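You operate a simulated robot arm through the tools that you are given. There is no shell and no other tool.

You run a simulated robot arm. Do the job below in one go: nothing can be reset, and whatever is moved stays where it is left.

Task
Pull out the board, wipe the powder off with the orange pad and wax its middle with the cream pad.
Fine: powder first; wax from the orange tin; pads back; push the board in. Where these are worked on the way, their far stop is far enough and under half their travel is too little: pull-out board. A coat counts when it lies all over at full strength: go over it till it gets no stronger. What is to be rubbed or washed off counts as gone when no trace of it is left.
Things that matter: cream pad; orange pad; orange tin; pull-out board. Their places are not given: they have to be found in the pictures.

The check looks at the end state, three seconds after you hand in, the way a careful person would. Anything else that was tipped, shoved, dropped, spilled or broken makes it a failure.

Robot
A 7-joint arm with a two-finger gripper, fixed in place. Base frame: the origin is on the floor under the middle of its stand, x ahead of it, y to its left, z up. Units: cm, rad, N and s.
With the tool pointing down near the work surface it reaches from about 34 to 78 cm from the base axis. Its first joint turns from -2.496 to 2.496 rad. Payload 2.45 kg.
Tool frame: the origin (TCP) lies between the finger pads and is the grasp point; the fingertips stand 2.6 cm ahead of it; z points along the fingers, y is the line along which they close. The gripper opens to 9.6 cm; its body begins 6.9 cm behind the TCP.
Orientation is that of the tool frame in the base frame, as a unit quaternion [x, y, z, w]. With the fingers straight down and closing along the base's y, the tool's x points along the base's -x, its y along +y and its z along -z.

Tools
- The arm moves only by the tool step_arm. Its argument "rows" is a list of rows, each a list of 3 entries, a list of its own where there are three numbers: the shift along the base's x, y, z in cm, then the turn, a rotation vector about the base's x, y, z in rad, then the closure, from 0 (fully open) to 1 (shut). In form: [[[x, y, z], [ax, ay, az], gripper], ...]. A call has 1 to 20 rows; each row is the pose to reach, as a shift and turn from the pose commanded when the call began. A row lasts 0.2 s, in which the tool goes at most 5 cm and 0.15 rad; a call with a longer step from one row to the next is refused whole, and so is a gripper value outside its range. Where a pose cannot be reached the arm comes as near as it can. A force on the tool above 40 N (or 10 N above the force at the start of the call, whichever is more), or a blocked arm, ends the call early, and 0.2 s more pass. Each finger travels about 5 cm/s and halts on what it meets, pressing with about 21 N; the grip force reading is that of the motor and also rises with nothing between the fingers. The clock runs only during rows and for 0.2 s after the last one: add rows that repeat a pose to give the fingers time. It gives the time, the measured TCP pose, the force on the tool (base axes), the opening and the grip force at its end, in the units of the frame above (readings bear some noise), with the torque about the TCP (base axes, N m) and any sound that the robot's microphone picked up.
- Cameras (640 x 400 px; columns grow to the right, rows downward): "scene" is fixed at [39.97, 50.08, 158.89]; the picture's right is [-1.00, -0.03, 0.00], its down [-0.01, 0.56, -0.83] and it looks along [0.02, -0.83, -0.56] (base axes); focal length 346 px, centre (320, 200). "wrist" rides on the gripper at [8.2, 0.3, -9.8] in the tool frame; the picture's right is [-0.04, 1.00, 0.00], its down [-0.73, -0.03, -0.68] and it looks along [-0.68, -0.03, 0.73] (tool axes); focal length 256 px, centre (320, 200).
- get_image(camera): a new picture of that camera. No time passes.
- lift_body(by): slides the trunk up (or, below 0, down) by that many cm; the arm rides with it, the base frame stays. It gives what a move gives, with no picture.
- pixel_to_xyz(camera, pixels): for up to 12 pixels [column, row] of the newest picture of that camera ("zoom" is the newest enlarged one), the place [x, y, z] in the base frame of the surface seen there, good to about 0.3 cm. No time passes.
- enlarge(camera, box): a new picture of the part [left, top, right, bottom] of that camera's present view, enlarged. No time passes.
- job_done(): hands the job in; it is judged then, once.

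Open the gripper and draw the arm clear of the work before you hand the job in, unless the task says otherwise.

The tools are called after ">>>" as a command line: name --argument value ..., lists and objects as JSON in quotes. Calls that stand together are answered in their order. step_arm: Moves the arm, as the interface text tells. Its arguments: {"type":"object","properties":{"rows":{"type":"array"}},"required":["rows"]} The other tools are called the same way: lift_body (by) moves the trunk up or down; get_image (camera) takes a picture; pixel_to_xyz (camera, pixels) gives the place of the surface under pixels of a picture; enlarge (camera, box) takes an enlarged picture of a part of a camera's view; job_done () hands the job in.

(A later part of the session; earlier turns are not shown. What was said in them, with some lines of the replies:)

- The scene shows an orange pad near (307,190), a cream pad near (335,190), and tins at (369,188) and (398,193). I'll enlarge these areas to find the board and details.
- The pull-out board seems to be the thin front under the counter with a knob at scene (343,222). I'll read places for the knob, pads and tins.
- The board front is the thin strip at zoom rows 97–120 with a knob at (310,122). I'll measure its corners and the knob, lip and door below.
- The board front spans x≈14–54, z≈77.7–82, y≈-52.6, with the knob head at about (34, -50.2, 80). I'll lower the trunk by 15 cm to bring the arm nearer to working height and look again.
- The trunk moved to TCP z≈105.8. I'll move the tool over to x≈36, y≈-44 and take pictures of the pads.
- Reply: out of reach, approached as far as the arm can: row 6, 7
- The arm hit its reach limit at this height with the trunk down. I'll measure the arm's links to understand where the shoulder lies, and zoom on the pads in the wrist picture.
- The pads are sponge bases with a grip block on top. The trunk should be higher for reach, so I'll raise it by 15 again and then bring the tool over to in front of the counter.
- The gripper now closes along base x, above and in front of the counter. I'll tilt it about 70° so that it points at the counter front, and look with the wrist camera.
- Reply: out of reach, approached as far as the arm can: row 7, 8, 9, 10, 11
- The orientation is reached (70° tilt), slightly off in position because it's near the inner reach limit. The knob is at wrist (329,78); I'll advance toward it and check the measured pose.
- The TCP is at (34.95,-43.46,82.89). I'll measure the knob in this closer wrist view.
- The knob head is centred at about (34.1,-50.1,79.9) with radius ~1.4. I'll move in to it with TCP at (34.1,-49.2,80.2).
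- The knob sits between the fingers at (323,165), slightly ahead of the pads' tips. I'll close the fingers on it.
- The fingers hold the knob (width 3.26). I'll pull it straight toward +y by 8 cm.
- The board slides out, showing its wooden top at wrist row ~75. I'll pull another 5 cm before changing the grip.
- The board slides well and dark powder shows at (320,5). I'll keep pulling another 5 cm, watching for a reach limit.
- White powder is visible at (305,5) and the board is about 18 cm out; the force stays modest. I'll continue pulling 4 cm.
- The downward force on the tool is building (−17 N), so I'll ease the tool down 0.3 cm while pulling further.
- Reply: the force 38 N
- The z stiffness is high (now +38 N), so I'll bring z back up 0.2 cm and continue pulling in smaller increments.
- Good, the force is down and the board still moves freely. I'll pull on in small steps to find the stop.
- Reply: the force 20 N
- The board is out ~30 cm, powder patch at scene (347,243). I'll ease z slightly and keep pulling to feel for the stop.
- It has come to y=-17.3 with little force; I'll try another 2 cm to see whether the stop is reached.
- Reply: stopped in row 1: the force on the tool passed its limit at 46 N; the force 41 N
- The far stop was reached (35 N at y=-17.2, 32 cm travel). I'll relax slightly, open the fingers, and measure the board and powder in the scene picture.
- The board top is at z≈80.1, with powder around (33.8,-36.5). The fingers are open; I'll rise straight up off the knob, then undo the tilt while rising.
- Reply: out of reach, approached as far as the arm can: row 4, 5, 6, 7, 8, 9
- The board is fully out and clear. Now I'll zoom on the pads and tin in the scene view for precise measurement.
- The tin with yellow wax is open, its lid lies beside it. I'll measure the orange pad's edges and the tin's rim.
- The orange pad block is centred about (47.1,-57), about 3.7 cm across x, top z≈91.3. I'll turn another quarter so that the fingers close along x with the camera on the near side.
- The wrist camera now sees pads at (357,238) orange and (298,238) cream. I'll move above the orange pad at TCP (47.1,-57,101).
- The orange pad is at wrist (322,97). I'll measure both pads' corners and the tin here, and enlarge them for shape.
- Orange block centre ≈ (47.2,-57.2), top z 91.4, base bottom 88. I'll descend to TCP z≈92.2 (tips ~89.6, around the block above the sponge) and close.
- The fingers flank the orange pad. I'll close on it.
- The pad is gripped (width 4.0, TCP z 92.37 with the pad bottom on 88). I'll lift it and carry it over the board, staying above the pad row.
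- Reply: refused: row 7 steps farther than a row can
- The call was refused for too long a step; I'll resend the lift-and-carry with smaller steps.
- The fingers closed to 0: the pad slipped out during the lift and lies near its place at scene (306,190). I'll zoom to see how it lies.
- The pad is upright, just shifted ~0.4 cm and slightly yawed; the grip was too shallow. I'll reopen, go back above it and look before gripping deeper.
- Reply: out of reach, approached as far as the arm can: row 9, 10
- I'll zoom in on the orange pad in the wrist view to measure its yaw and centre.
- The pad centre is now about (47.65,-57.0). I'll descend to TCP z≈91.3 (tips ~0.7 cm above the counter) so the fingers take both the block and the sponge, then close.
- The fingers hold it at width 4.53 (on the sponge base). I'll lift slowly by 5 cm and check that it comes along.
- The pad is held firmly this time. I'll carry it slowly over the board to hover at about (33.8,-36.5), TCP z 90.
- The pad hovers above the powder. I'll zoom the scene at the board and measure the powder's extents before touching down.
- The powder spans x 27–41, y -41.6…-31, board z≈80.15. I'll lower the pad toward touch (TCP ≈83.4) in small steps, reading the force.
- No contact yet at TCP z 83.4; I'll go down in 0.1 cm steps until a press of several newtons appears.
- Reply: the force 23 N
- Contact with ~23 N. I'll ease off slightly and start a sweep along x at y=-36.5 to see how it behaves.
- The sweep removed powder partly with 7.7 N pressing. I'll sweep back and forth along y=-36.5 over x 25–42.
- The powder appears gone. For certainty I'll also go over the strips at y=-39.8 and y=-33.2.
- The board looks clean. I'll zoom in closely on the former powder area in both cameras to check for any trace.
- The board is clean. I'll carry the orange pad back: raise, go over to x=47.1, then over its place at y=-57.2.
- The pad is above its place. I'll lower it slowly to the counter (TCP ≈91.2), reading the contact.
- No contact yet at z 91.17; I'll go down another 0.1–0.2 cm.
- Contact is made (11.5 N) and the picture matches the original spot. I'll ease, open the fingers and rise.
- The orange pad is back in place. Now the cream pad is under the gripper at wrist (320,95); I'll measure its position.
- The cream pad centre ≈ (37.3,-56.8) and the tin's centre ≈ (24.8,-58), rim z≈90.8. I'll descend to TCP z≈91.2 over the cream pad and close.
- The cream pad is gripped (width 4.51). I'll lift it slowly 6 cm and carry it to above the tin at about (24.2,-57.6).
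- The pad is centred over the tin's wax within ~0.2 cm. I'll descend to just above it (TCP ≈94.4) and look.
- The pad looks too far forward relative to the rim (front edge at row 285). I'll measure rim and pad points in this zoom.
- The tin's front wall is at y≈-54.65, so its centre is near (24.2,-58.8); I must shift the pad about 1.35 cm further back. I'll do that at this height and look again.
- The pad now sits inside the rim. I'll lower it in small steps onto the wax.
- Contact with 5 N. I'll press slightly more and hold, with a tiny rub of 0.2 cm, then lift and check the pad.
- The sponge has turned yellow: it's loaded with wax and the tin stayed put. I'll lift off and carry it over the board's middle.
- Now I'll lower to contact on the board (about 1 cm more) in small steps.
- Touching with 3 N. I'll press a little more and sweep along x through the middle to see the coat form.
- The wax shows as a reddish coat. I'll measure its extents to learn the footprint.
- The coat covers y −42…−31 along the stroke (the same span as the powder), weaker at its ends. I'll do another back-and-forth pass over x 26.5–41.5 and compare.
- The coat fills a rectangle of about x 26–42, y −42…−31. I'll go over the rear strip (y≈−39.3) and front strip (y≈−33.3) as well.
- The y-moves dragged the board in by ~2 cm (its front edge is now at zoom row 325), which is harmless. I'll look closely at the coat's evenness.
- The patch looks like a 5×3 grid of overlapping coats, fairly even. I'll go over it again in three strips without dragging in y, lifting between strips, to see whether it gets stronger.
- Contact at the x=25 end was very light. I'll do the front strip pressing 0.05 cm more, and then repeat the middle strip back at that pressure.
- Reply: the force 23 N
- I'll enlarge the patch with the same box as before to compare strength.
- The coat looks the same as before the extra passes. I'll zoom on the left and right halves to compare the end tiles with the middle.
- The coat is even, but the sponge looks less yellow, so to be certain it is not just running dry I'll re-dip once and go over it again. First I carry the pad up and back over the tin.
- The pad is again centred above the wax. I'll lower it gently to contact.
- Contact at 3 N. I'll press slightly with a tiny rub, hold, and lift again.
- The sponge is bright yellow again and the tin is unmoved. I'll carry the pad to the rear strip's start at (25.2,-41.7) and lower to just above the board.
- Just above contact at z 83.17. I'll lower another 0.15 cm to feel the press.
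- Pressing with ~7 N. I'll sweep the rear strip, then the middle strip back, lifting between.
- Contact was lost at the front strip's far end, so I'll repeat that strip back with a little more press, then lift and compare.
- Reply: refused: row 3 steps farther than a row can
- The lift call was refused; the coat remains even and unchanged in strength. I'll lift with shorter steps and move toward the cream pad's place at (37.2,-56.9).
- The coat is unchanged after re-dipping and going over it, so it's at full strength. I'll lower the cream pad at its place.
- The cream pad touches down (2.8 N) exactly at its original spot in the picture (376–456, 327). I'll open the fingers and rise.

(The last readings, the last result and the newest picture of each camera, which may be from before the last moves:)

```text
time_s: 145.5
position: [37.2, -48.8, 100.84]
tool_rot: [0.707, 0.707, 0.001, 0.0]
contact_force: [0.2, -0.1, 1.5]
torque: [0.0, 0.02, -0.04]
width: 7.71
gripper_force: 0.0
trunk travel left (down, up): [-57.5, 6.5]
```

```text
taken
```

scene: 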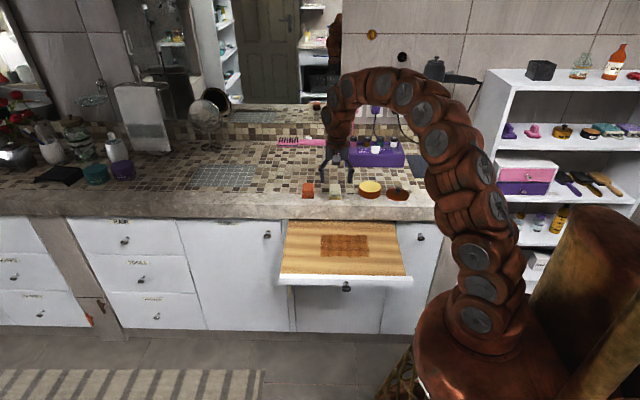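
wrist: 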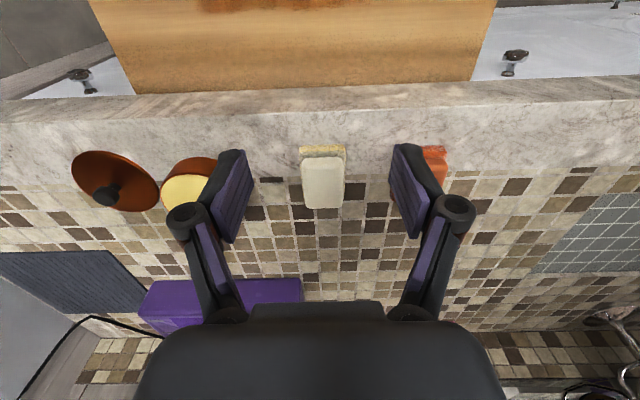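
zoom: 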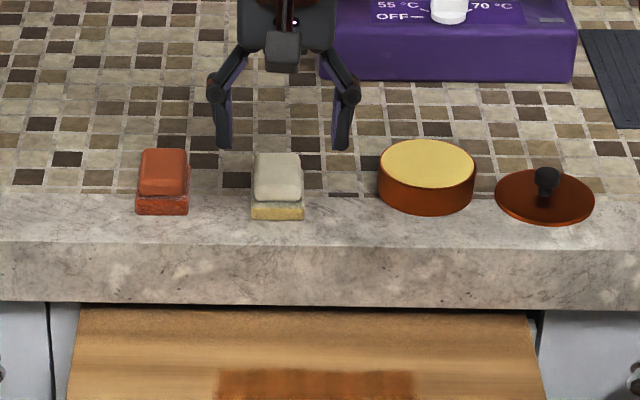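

Both pads are back and the tin is undisturbed. Now I'll bring the closed gripper around to the front of the board's knob, at (34.1,-15.5), staying high.

>>> step_arm --rows '[[[0, 3, 0], [0, 0, 0], 0.4], [[-0.5, 7, 0], [0, 0, 0], 0.6], [[-1, 11, 0], [0, 0, 0], 0.8], [[-1.5, 15, 0], [0, 0, 0], 1], [[-2, 19, 0], [0, 0, 0], 1], [[-2.5, 23, 0], [0, 0, 0], 1], [[-3, 27, 0], [0, 0, 0], 1], [[-3.1, 30, 0], [0, 0, 0], 1], [[-3.1, 33.3, 0], [0, 0, 0], 1], [[-3.1, 33.3, -2], [0, 0, 0], 1], [[-3.1, 33.3, -2], [0, 0, 0], 1]]'

>>> get_image --camera "wrist"

>>> get_image --camera "scene"

```text
time_s: 147.9
position: [34.33, -15.49, 98.88]
tool_rot: [0.708, 0.706, 0.002, 0.0]
contact_force: [0.0, -0.3, -0.8]
torque: [0.02, 0.01, 0.0]
width: 0.0
gripper_force: 20.9
trunk travel left (down, up): [-57.5, 6.5]
```

```text
taken
```

wrist: 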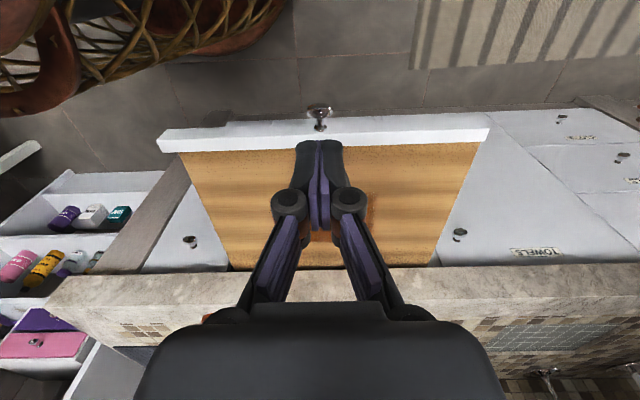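

```text
taken
```

scene: 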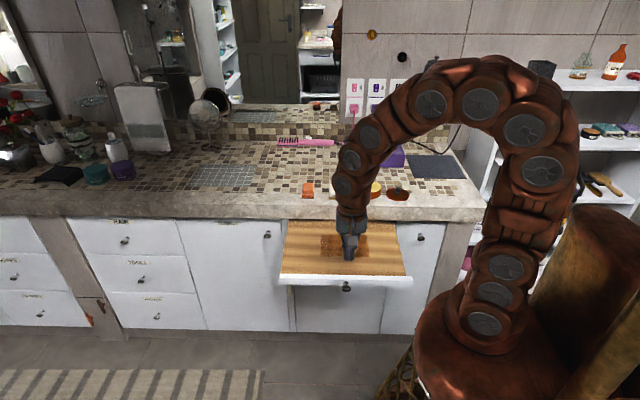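

I'll measure the knob in the wrist view before descending in front of it.

>>> pixel_to_xyz --camera "wrist" --pixels '[[319, 112], [319, 126], [319, 136], [240, 140], [400, 133]]'

>>> pixel_to_xyz --camera "scene" --pixels '[[347, 287], [346, 290], [300, 277], [300, 281]]'

```text
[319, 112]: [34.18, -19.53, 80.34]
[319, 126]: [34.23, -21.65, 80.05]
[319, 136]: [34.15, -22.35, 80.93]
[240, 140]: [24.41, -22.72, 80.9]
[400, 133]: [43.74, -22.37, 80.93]
```

```text
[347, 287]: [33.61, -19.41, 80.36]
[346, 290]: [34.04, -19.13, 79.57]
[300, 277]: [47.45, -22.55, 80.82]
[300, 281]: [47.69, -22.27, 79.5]
```

The knob's front is at y≈-19.1, z≈79.9. I'll descend in front of it to TCP z≈81.6.

>>> step_arm --rows '[[[-0.2, 0, -4], [0, 0, 0], 1], [[-0.2, 0, -8], [0, 0, 0], 1], [[-0.2, 0, -12], [0, 0, 0], 1], [[-0.2, 0, -15], [0, 0, 0], 1], [[-0.2, 0, -17.2], [0, 0, 0], 1], [[-0.2, 0, -17.2], [0, 0, 0], 1]]'

>>> get_image --camera "wrist"

>>> enlarge --camera "scene" --box '[280, 220, 420, 310]'

```text
time_s: 149.3
position: [33.99, -15.41, 81.7]
tool_rot: [0.707, 0.707, 0.001, -0.001]
contact_force: [0.4, 0.3, -1.3]
torque: [0.01, -0.01, 0.0]
width: 0.01
gripper_force: 21.0
trunk travel left (down, up): [-57.5, 6.5]
```

```text
taken
```

wrist: 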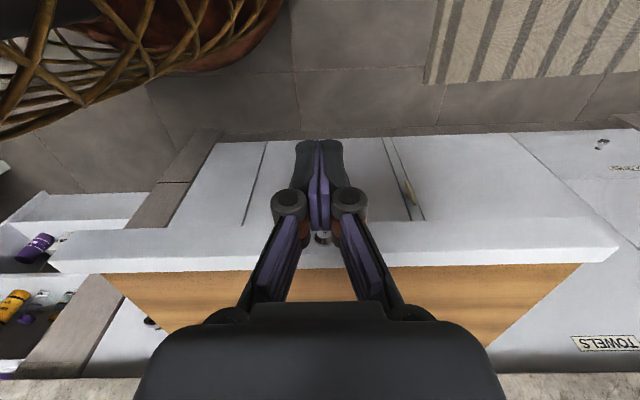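

```text
4.44 times, centred on (350, 265) of scene
```

zoom: 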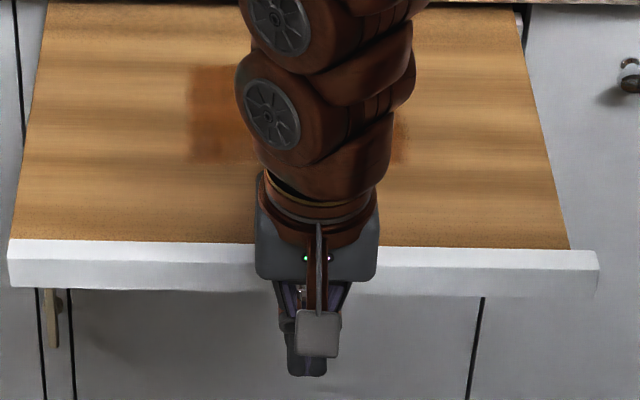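

The closed fingertips stand in front of the knob. I'll push gently toward -y, 1 cm per row.

>>> step_arm --rows '[[[0.1, -1, 0], [0, 0, 0], 1], [[0.1, -2, 0], [0, 0, 0], 1], [[0.1, -3, 0], [0, 0, 0], 1], [[0.1, -4, 0], [0, 0, 0], 1], [[0.1, -5, 0], [0, 0, 0], 1], [[0.1, -6, 0], [0, 0, 0], 1], [[0.1, -7, 0], [0, 0, 0], 1], [[0.1, -8, 0], [0, 0, 0], 1], [[0.1, -9, 0], [0, 0, 0], 1], [[0.1, -10, 0], [0, 0, 0], 1]]'

>>> get_image --camera "wrist"

>>> get_image --camera "scene"

```text
time_s: 151.5
position: [34.0, -25.45, 81.67]
tool_rot: [0.707, 0.708, 0.001, -0.002]
contact_force: [-0.6, 0.0, -0.5]
torque: [-0.04, -0.05, -0.02]
width: 0.6
gripper_force: 28.6
trunk travel left (down, up): [-57.5, 6.5]
```

```text
taken
```

wrist: 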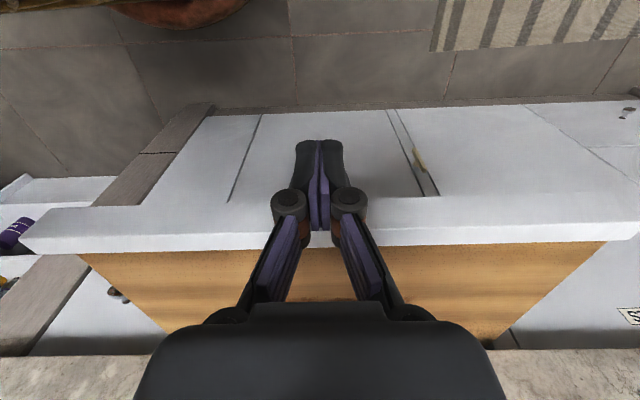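

```text
taken
```

scene: 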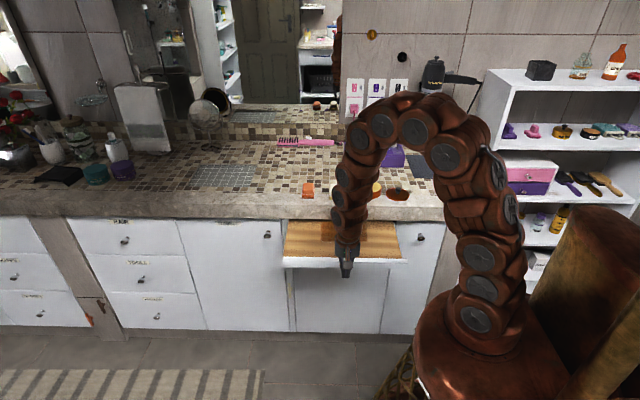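

The board is sliding in without force. I'll continue to TCP y≈-40.

>>> step_arm --rows '[[[0, -1, 0], [0, 0, 0], 1], [[0, -2, 0], [0, 0, 0], 1], [[0, -3, 0], [0, 0, 0], 1], [[0, -4, 0], [0, 0, 0], 1], [[0, -5, 0], [0, 0, 0], 1], [[0, -6, 0], [0, 0, 0], 1], [[0, -7, 0], [0, 0, 0], 1], [[0, -8, 0], [0, 0, 0], 1], [[0, -9, 0], [0, 0, 0], 1], [[0, -10, 0], [0, 0, 0], 1], [[0, -11, 0], [0, 0, 0], 1], [[0, -12, 0], [0, 0, 0], 1], [[0, -13, 0], [0, 0, 0], 1], [[0, -14, 0], [0, 0, 0], 1], [[0, -14.5, 0], [0, 0, 0], 1]]'

>>> get_image --camera "wrist"

>>> enlarge --camera "scene" --box '[270, 160, 420, 290]'

```text
time_s: 154.7
position: [34.03, -39.97, 81.62]
tool_rot: [0.707, 0.707, 0.002, -0.003]
contact_force: [-0.2, 1.8, -0.7]
torque: [0.02, 0.02, -0.02]
width: 0.01
gripper_force: 28.2
trunk travel left (down, up): [-57.5, 6.5]
```

```text
taken
```

wrist: 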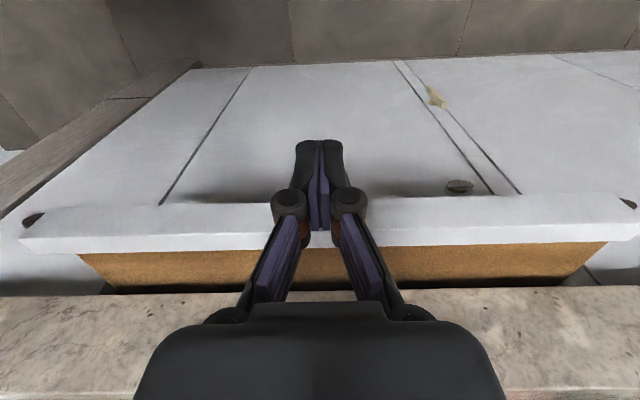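

```text
3.08 times, centred on (345, 225) of scene
```

zoom: 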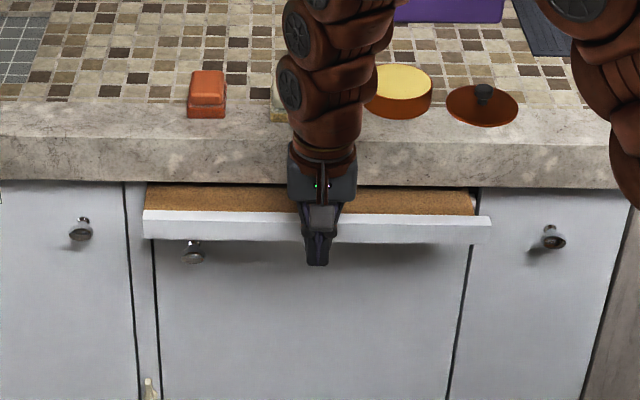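

The board has about 9 cm left. I'll measure the board's front position relative to the tool.

>>> pixel_to_xyz --camera "wrist" --pixels '[[240, 203], [240, 225], [240, 245], [400, 200], [150, 300], [450, 300]]'

```text
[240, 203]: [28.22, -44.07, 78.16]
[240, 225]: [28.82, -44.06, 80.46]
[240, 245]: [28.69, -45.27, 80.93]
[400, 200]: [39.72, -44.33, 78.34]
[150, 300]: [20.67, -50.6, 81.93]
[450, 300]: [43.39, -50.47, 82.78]
```

The front is at y=-44.1 with TCP -40.0, so the closed position is at TCP≈-48.5. I'll tilt the tool ~25° first so that the hand stays clear of the counter edge, then look.

>>> step_arm --rows '[[[0, 0.3, 0], [-0.11, 0, 0], 1], [[0, 0.5, 0], [-0.22, 0, 0], 1], [[0, 0.8, 0.1], [-0.33, 0, 0], 1], [[0, 1, 0.2], [-0.44, 0, 0], 1], [[0, 1, 0.2], [-0.44, 0, 0], 1]]'

>>> get_image --camera "wrist"

```text
time_s: 155.9
position: [34.05, -39.02, 81.94]
tool_rot: [0.691, 0.69, -0.153, 0.154]
contact_force: [0.0, 0.3, 0.1]
torque: [-0.01, -0.01, 0.01]
width: 0.01
gripper_force: 29.0
trunk travel left (down, up): [-57.5, 6.5]
```

```text
taken
```

wrist: 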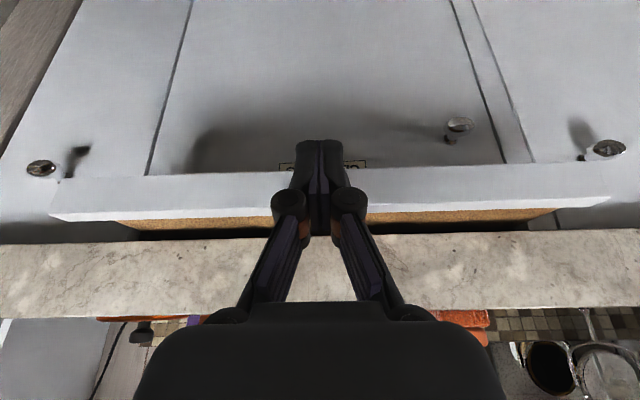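

The tilt is done with the fingertips in front of the knob. I'll push further in 1 cm rows for 7 cm.

>>> step_arm --rows '[[[0, -1, -0.1], [0, 0, 0], 1], [[0, -2, -0.1], [0, 0, 0], 1], [[0, -3, -0.1], [0, 0, 0], 1], [[0, -4, -0.1], [0, 0, 0], 1], [[0, -5, -0.1], [0, 0, 0], 1], [[0, -6, -0.1], [0, 0, 0], 1], [[0, -7, -0.1], [0, 0, 0], 1]]'

>>> get_image --camera "wrist"

>>> enlarge --camera "scene" --box '[270, 160, 420, 290]'

```text
time_s: 157.5
position: [34.03, -45.96, 81.65]
tool_rot: [0.69, 0.691, -0.152, 0.151]
contact_force: [-0.3, 1.7, -2.8]
torque: [0.08, 0.0, -0.01]
width: 0.61
gripper_force: 27.7
trunk travel left (down, up): [-57.5, 6.5]
```

```text
taken
```

wrist: 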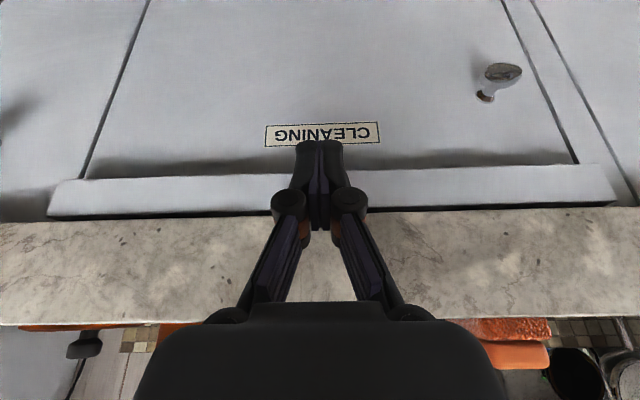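

```text
3.08 times, centred on (345, 225) of scene
```

zoom: 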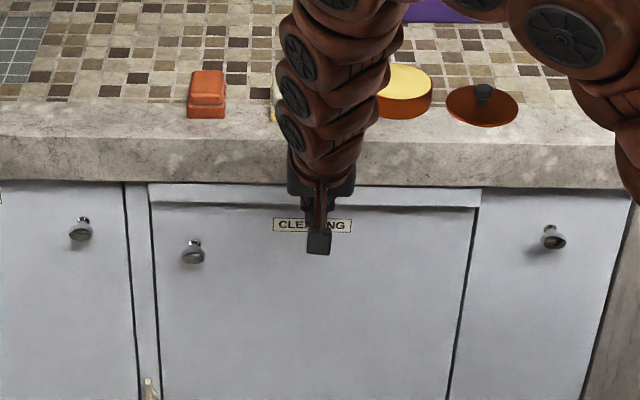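

Nearly closed. I'll measure the board's front now against the doors.

>>> pixel_to_xyz --camera "wrist" --pixels '[[200, 190], [420, 185], [150, 190], [500, 185], [200, 140], [420, 130], [550, 180]]'

```text
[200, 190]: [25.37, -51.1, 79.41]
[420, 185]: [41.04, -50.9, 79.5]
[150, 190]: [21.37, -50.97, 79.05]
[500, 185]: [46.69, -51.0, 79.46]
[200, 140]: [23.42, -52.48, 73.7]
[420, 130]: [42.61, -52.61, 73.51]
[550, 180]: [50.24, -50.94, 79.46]
```

The front is at y≈-51.0 and needs ~1.6 cm more to be flush at -52.6. I'll push in small rows until the stop is felt.

>>> step_arm --rows '[[[0, -0.4, 0], [0, 0, 0], 1], [[0, -0.8, 0], [0, 0, 0], 1], [[0, -1.2, 0], [0, 0, 0], 1], [[0, -1.5, 0], [0, 0, 0], 1], [[0, -1.7, 0], [0, 0, 0], 1], [[0, -1.8, 0], [0, 0, 0], 1]]'

>>> get_image --camera "wrist"

>>> pixel_to_xyz --camera "wrist" --pixels '[[200, 185], [420, 183], [150, 185], [500, 180], [200, 130], [420, 120]]'

```text
time_s: 158.9
position: [34.11, -47.63, 81.77]
tool_rot: [0.691, 0.69, -0.154, 0.153]
contact_force: [-1.2, 20.6, 4.1]
torque: [0.31, -0.07, -0.01]
width: 0.61
gripper_force: 28.9
trunk travel left (down, up): [-57.5, 6.5]
```

```text
taken
```

wrist: 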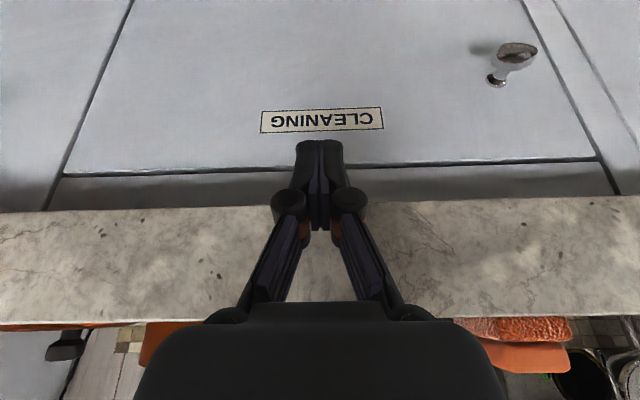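

```text
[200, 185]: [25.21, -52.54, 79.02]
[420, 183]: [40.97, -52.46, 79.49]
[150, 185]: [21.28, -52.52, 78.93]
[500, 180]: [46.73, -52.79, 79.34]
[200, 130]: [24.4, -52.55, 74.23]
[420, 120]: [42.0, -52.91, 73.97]
```

The board is flush (front y≈-52.55, 20 N at the stop). I'll open the fingers first so that they can't drag the knob, then back off toward +y.

>>> step_arm --rows '[[[0, 0, 0], [0, 0, 0], 0.8], [[0, 0, 0], [0, 0, 0], 0.6], [[0, 0, 0], [0, 0, 0], 0.5], [[0, 0.2, 0], [0, 0, 0], 0.4], [[0, 0.6, 0], [0, 0, 0], 0.4], [[0, 1.5, 0], [0, 0, 0], 0.4], [[0, 3, 0], [0, 0, 0], 0.4], [[0, 5, 0], [0, 0, 0], 0.4], [[0, 8, 0.5], [0, 0, 0], 0.2], [[0, 11, 1], [0, 0, 0], 0], [[0, 11, 1], [0, 0, 0], 0]]'

>>> get_image --camera "wrist"

>>> enlarge --camera "scene" --box '[270, 160, 420, 290]'

```text
time_s: 161.3
position: [34.05, -36.73, 82.71]
tool_rot: [0.691, 0.69, -0.153, 0.153]
contact_force: [0.1, -0.2, 0.1]
torque: [0.0, -0.01, -0.01]
width: 9.57
gripper_force: 0.2
trunk travel left (down, up): [-57.5, 6.5]
```

```text
taken
```

wrist: 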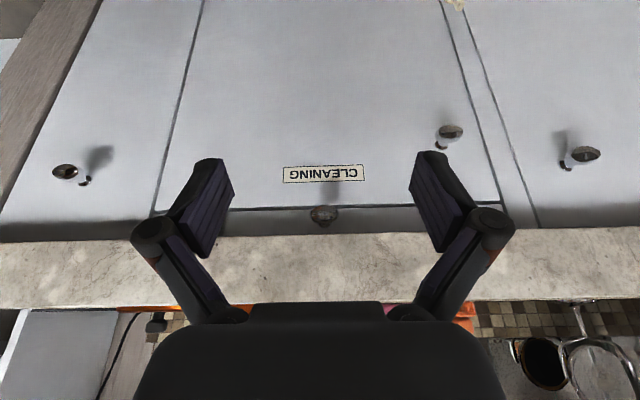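

```text
3.08 times, centred on (345, 225) of scene
```

zoom: 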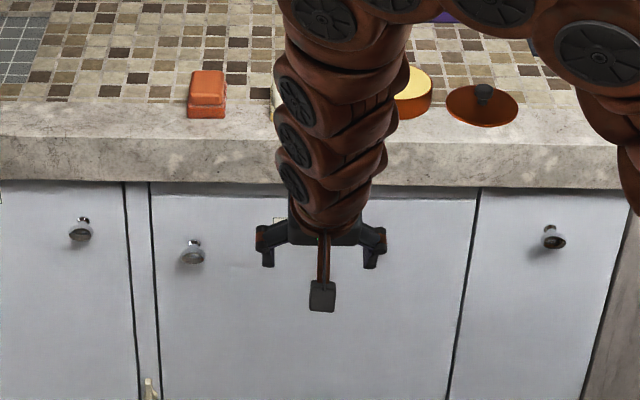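

The board stays flush. I'll rise and untilt the tool to draw the arm clear, then take final pictures.

>>> step_arm --rows '[[[0, 1, 2], [0, 0, 0], 0], [[0, 2, 5], [0.11, 0, 0], 0], [[0, 3, 8], [0.22, 0, 0], 0], [[0, 4, 11], [0.33, 0, 0], 0], [[0, 5, 14], [0.44, 0, 0], 0], [[0, 5, 18], [0.44, 0, 0], 0], [[0, 5, 22], [0.44, 0, 0], 0], [[-2, 6, 24], [0.44, 0, 0], 0], [[-5, 7, 25], [0.44, 0, 0], 0], [[-8, 8, 26], [0.44, 0, 0], 0], [[-11, 8, 27], [0.44, 0, 0], 0], [[-11, 8, 27], [0.44, 0, 0], 0]]'

>>> get_image --camera "scene"

>>> get_image --camera "wrist"

>>> enlarge --camera "scene" --box '[260, 160, 420, 270]'

```text
time_s: 163.9
position: [22.95, -28.89, 109.83]
tool_rot: [0.707, 0.707, 0.003, -0.001]
contact_force: [0.5, -0.4, 0.2]
torque: [-0.01, 0.01, -0.01]
width: 9.62
gripper_force: 0.0
trunk travel left (down, up): [-57.5, 6.5]
```

```text
taken
```

scene: 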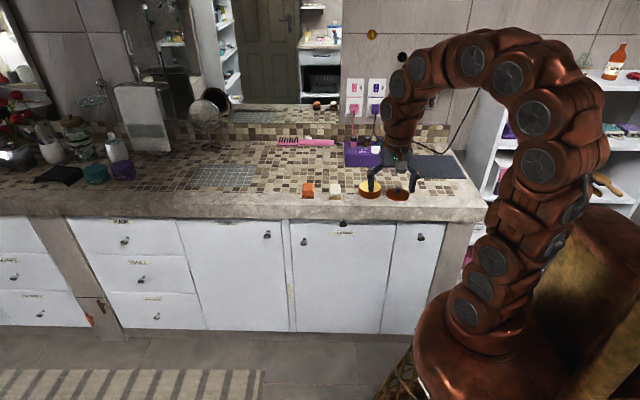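

```text
taken
```

wrist: 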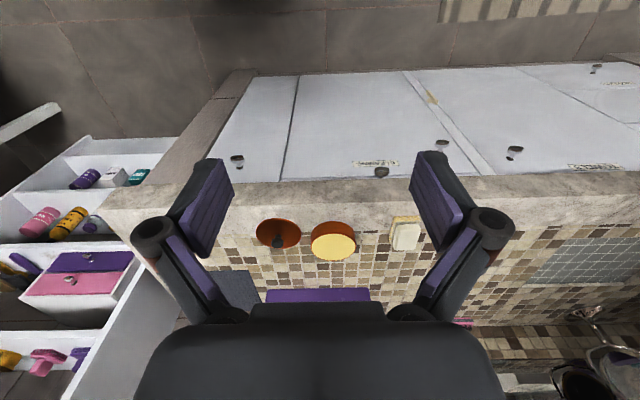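

```text
3.64 times, centred on (340, 215) of scene
```

zoom: 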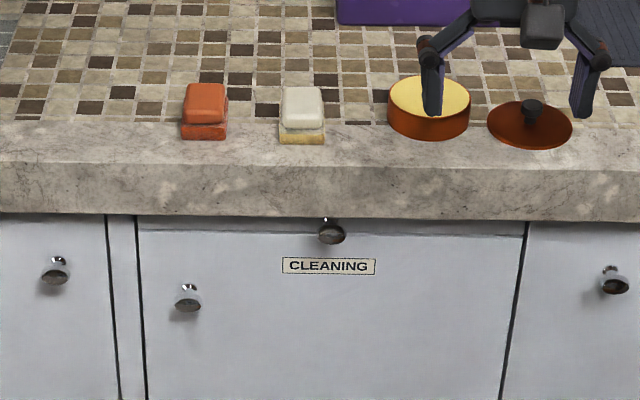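

The board is closed with the knob back at (343,223.5), both pads are at their places, and the tin and lid are undisturbed. The gripper is open and the arm is clear, so I'll hand in the job.

>>> job_done

```text
The job is handed in.
```

I pulled the board out to its far stop, wiped off the powder, waxed the middle and pushed the board back in. The job is handed in.

- **Powder:** I wiped it off with the orange pad before any waxing. Close-up pictures afterwards showed no trace left.
- **Wax:** The cream pad took its wax from the orange tin, and the coat covers the rectangle in the board's middle. I dipped the pad again and went over everything once more. The coat got no stronger and looks even across the whole area.
- **Pads:** Both pads are back in their original spots, matched against the first pictures. On my first lift the orange pad slipped from the grip. It landed upright on the counter about half a centimetre off, and I put it back in its original place at the end.
- **Board:** It is closed flush with the doors, with its knob back where it started. Rubbing with the cream pad pushed the board in by about 2 cm partway through the waxing; I kept following the patch from there.

The tin and its lid look unmoved. The gripper is open and the arm is clear of the counter.
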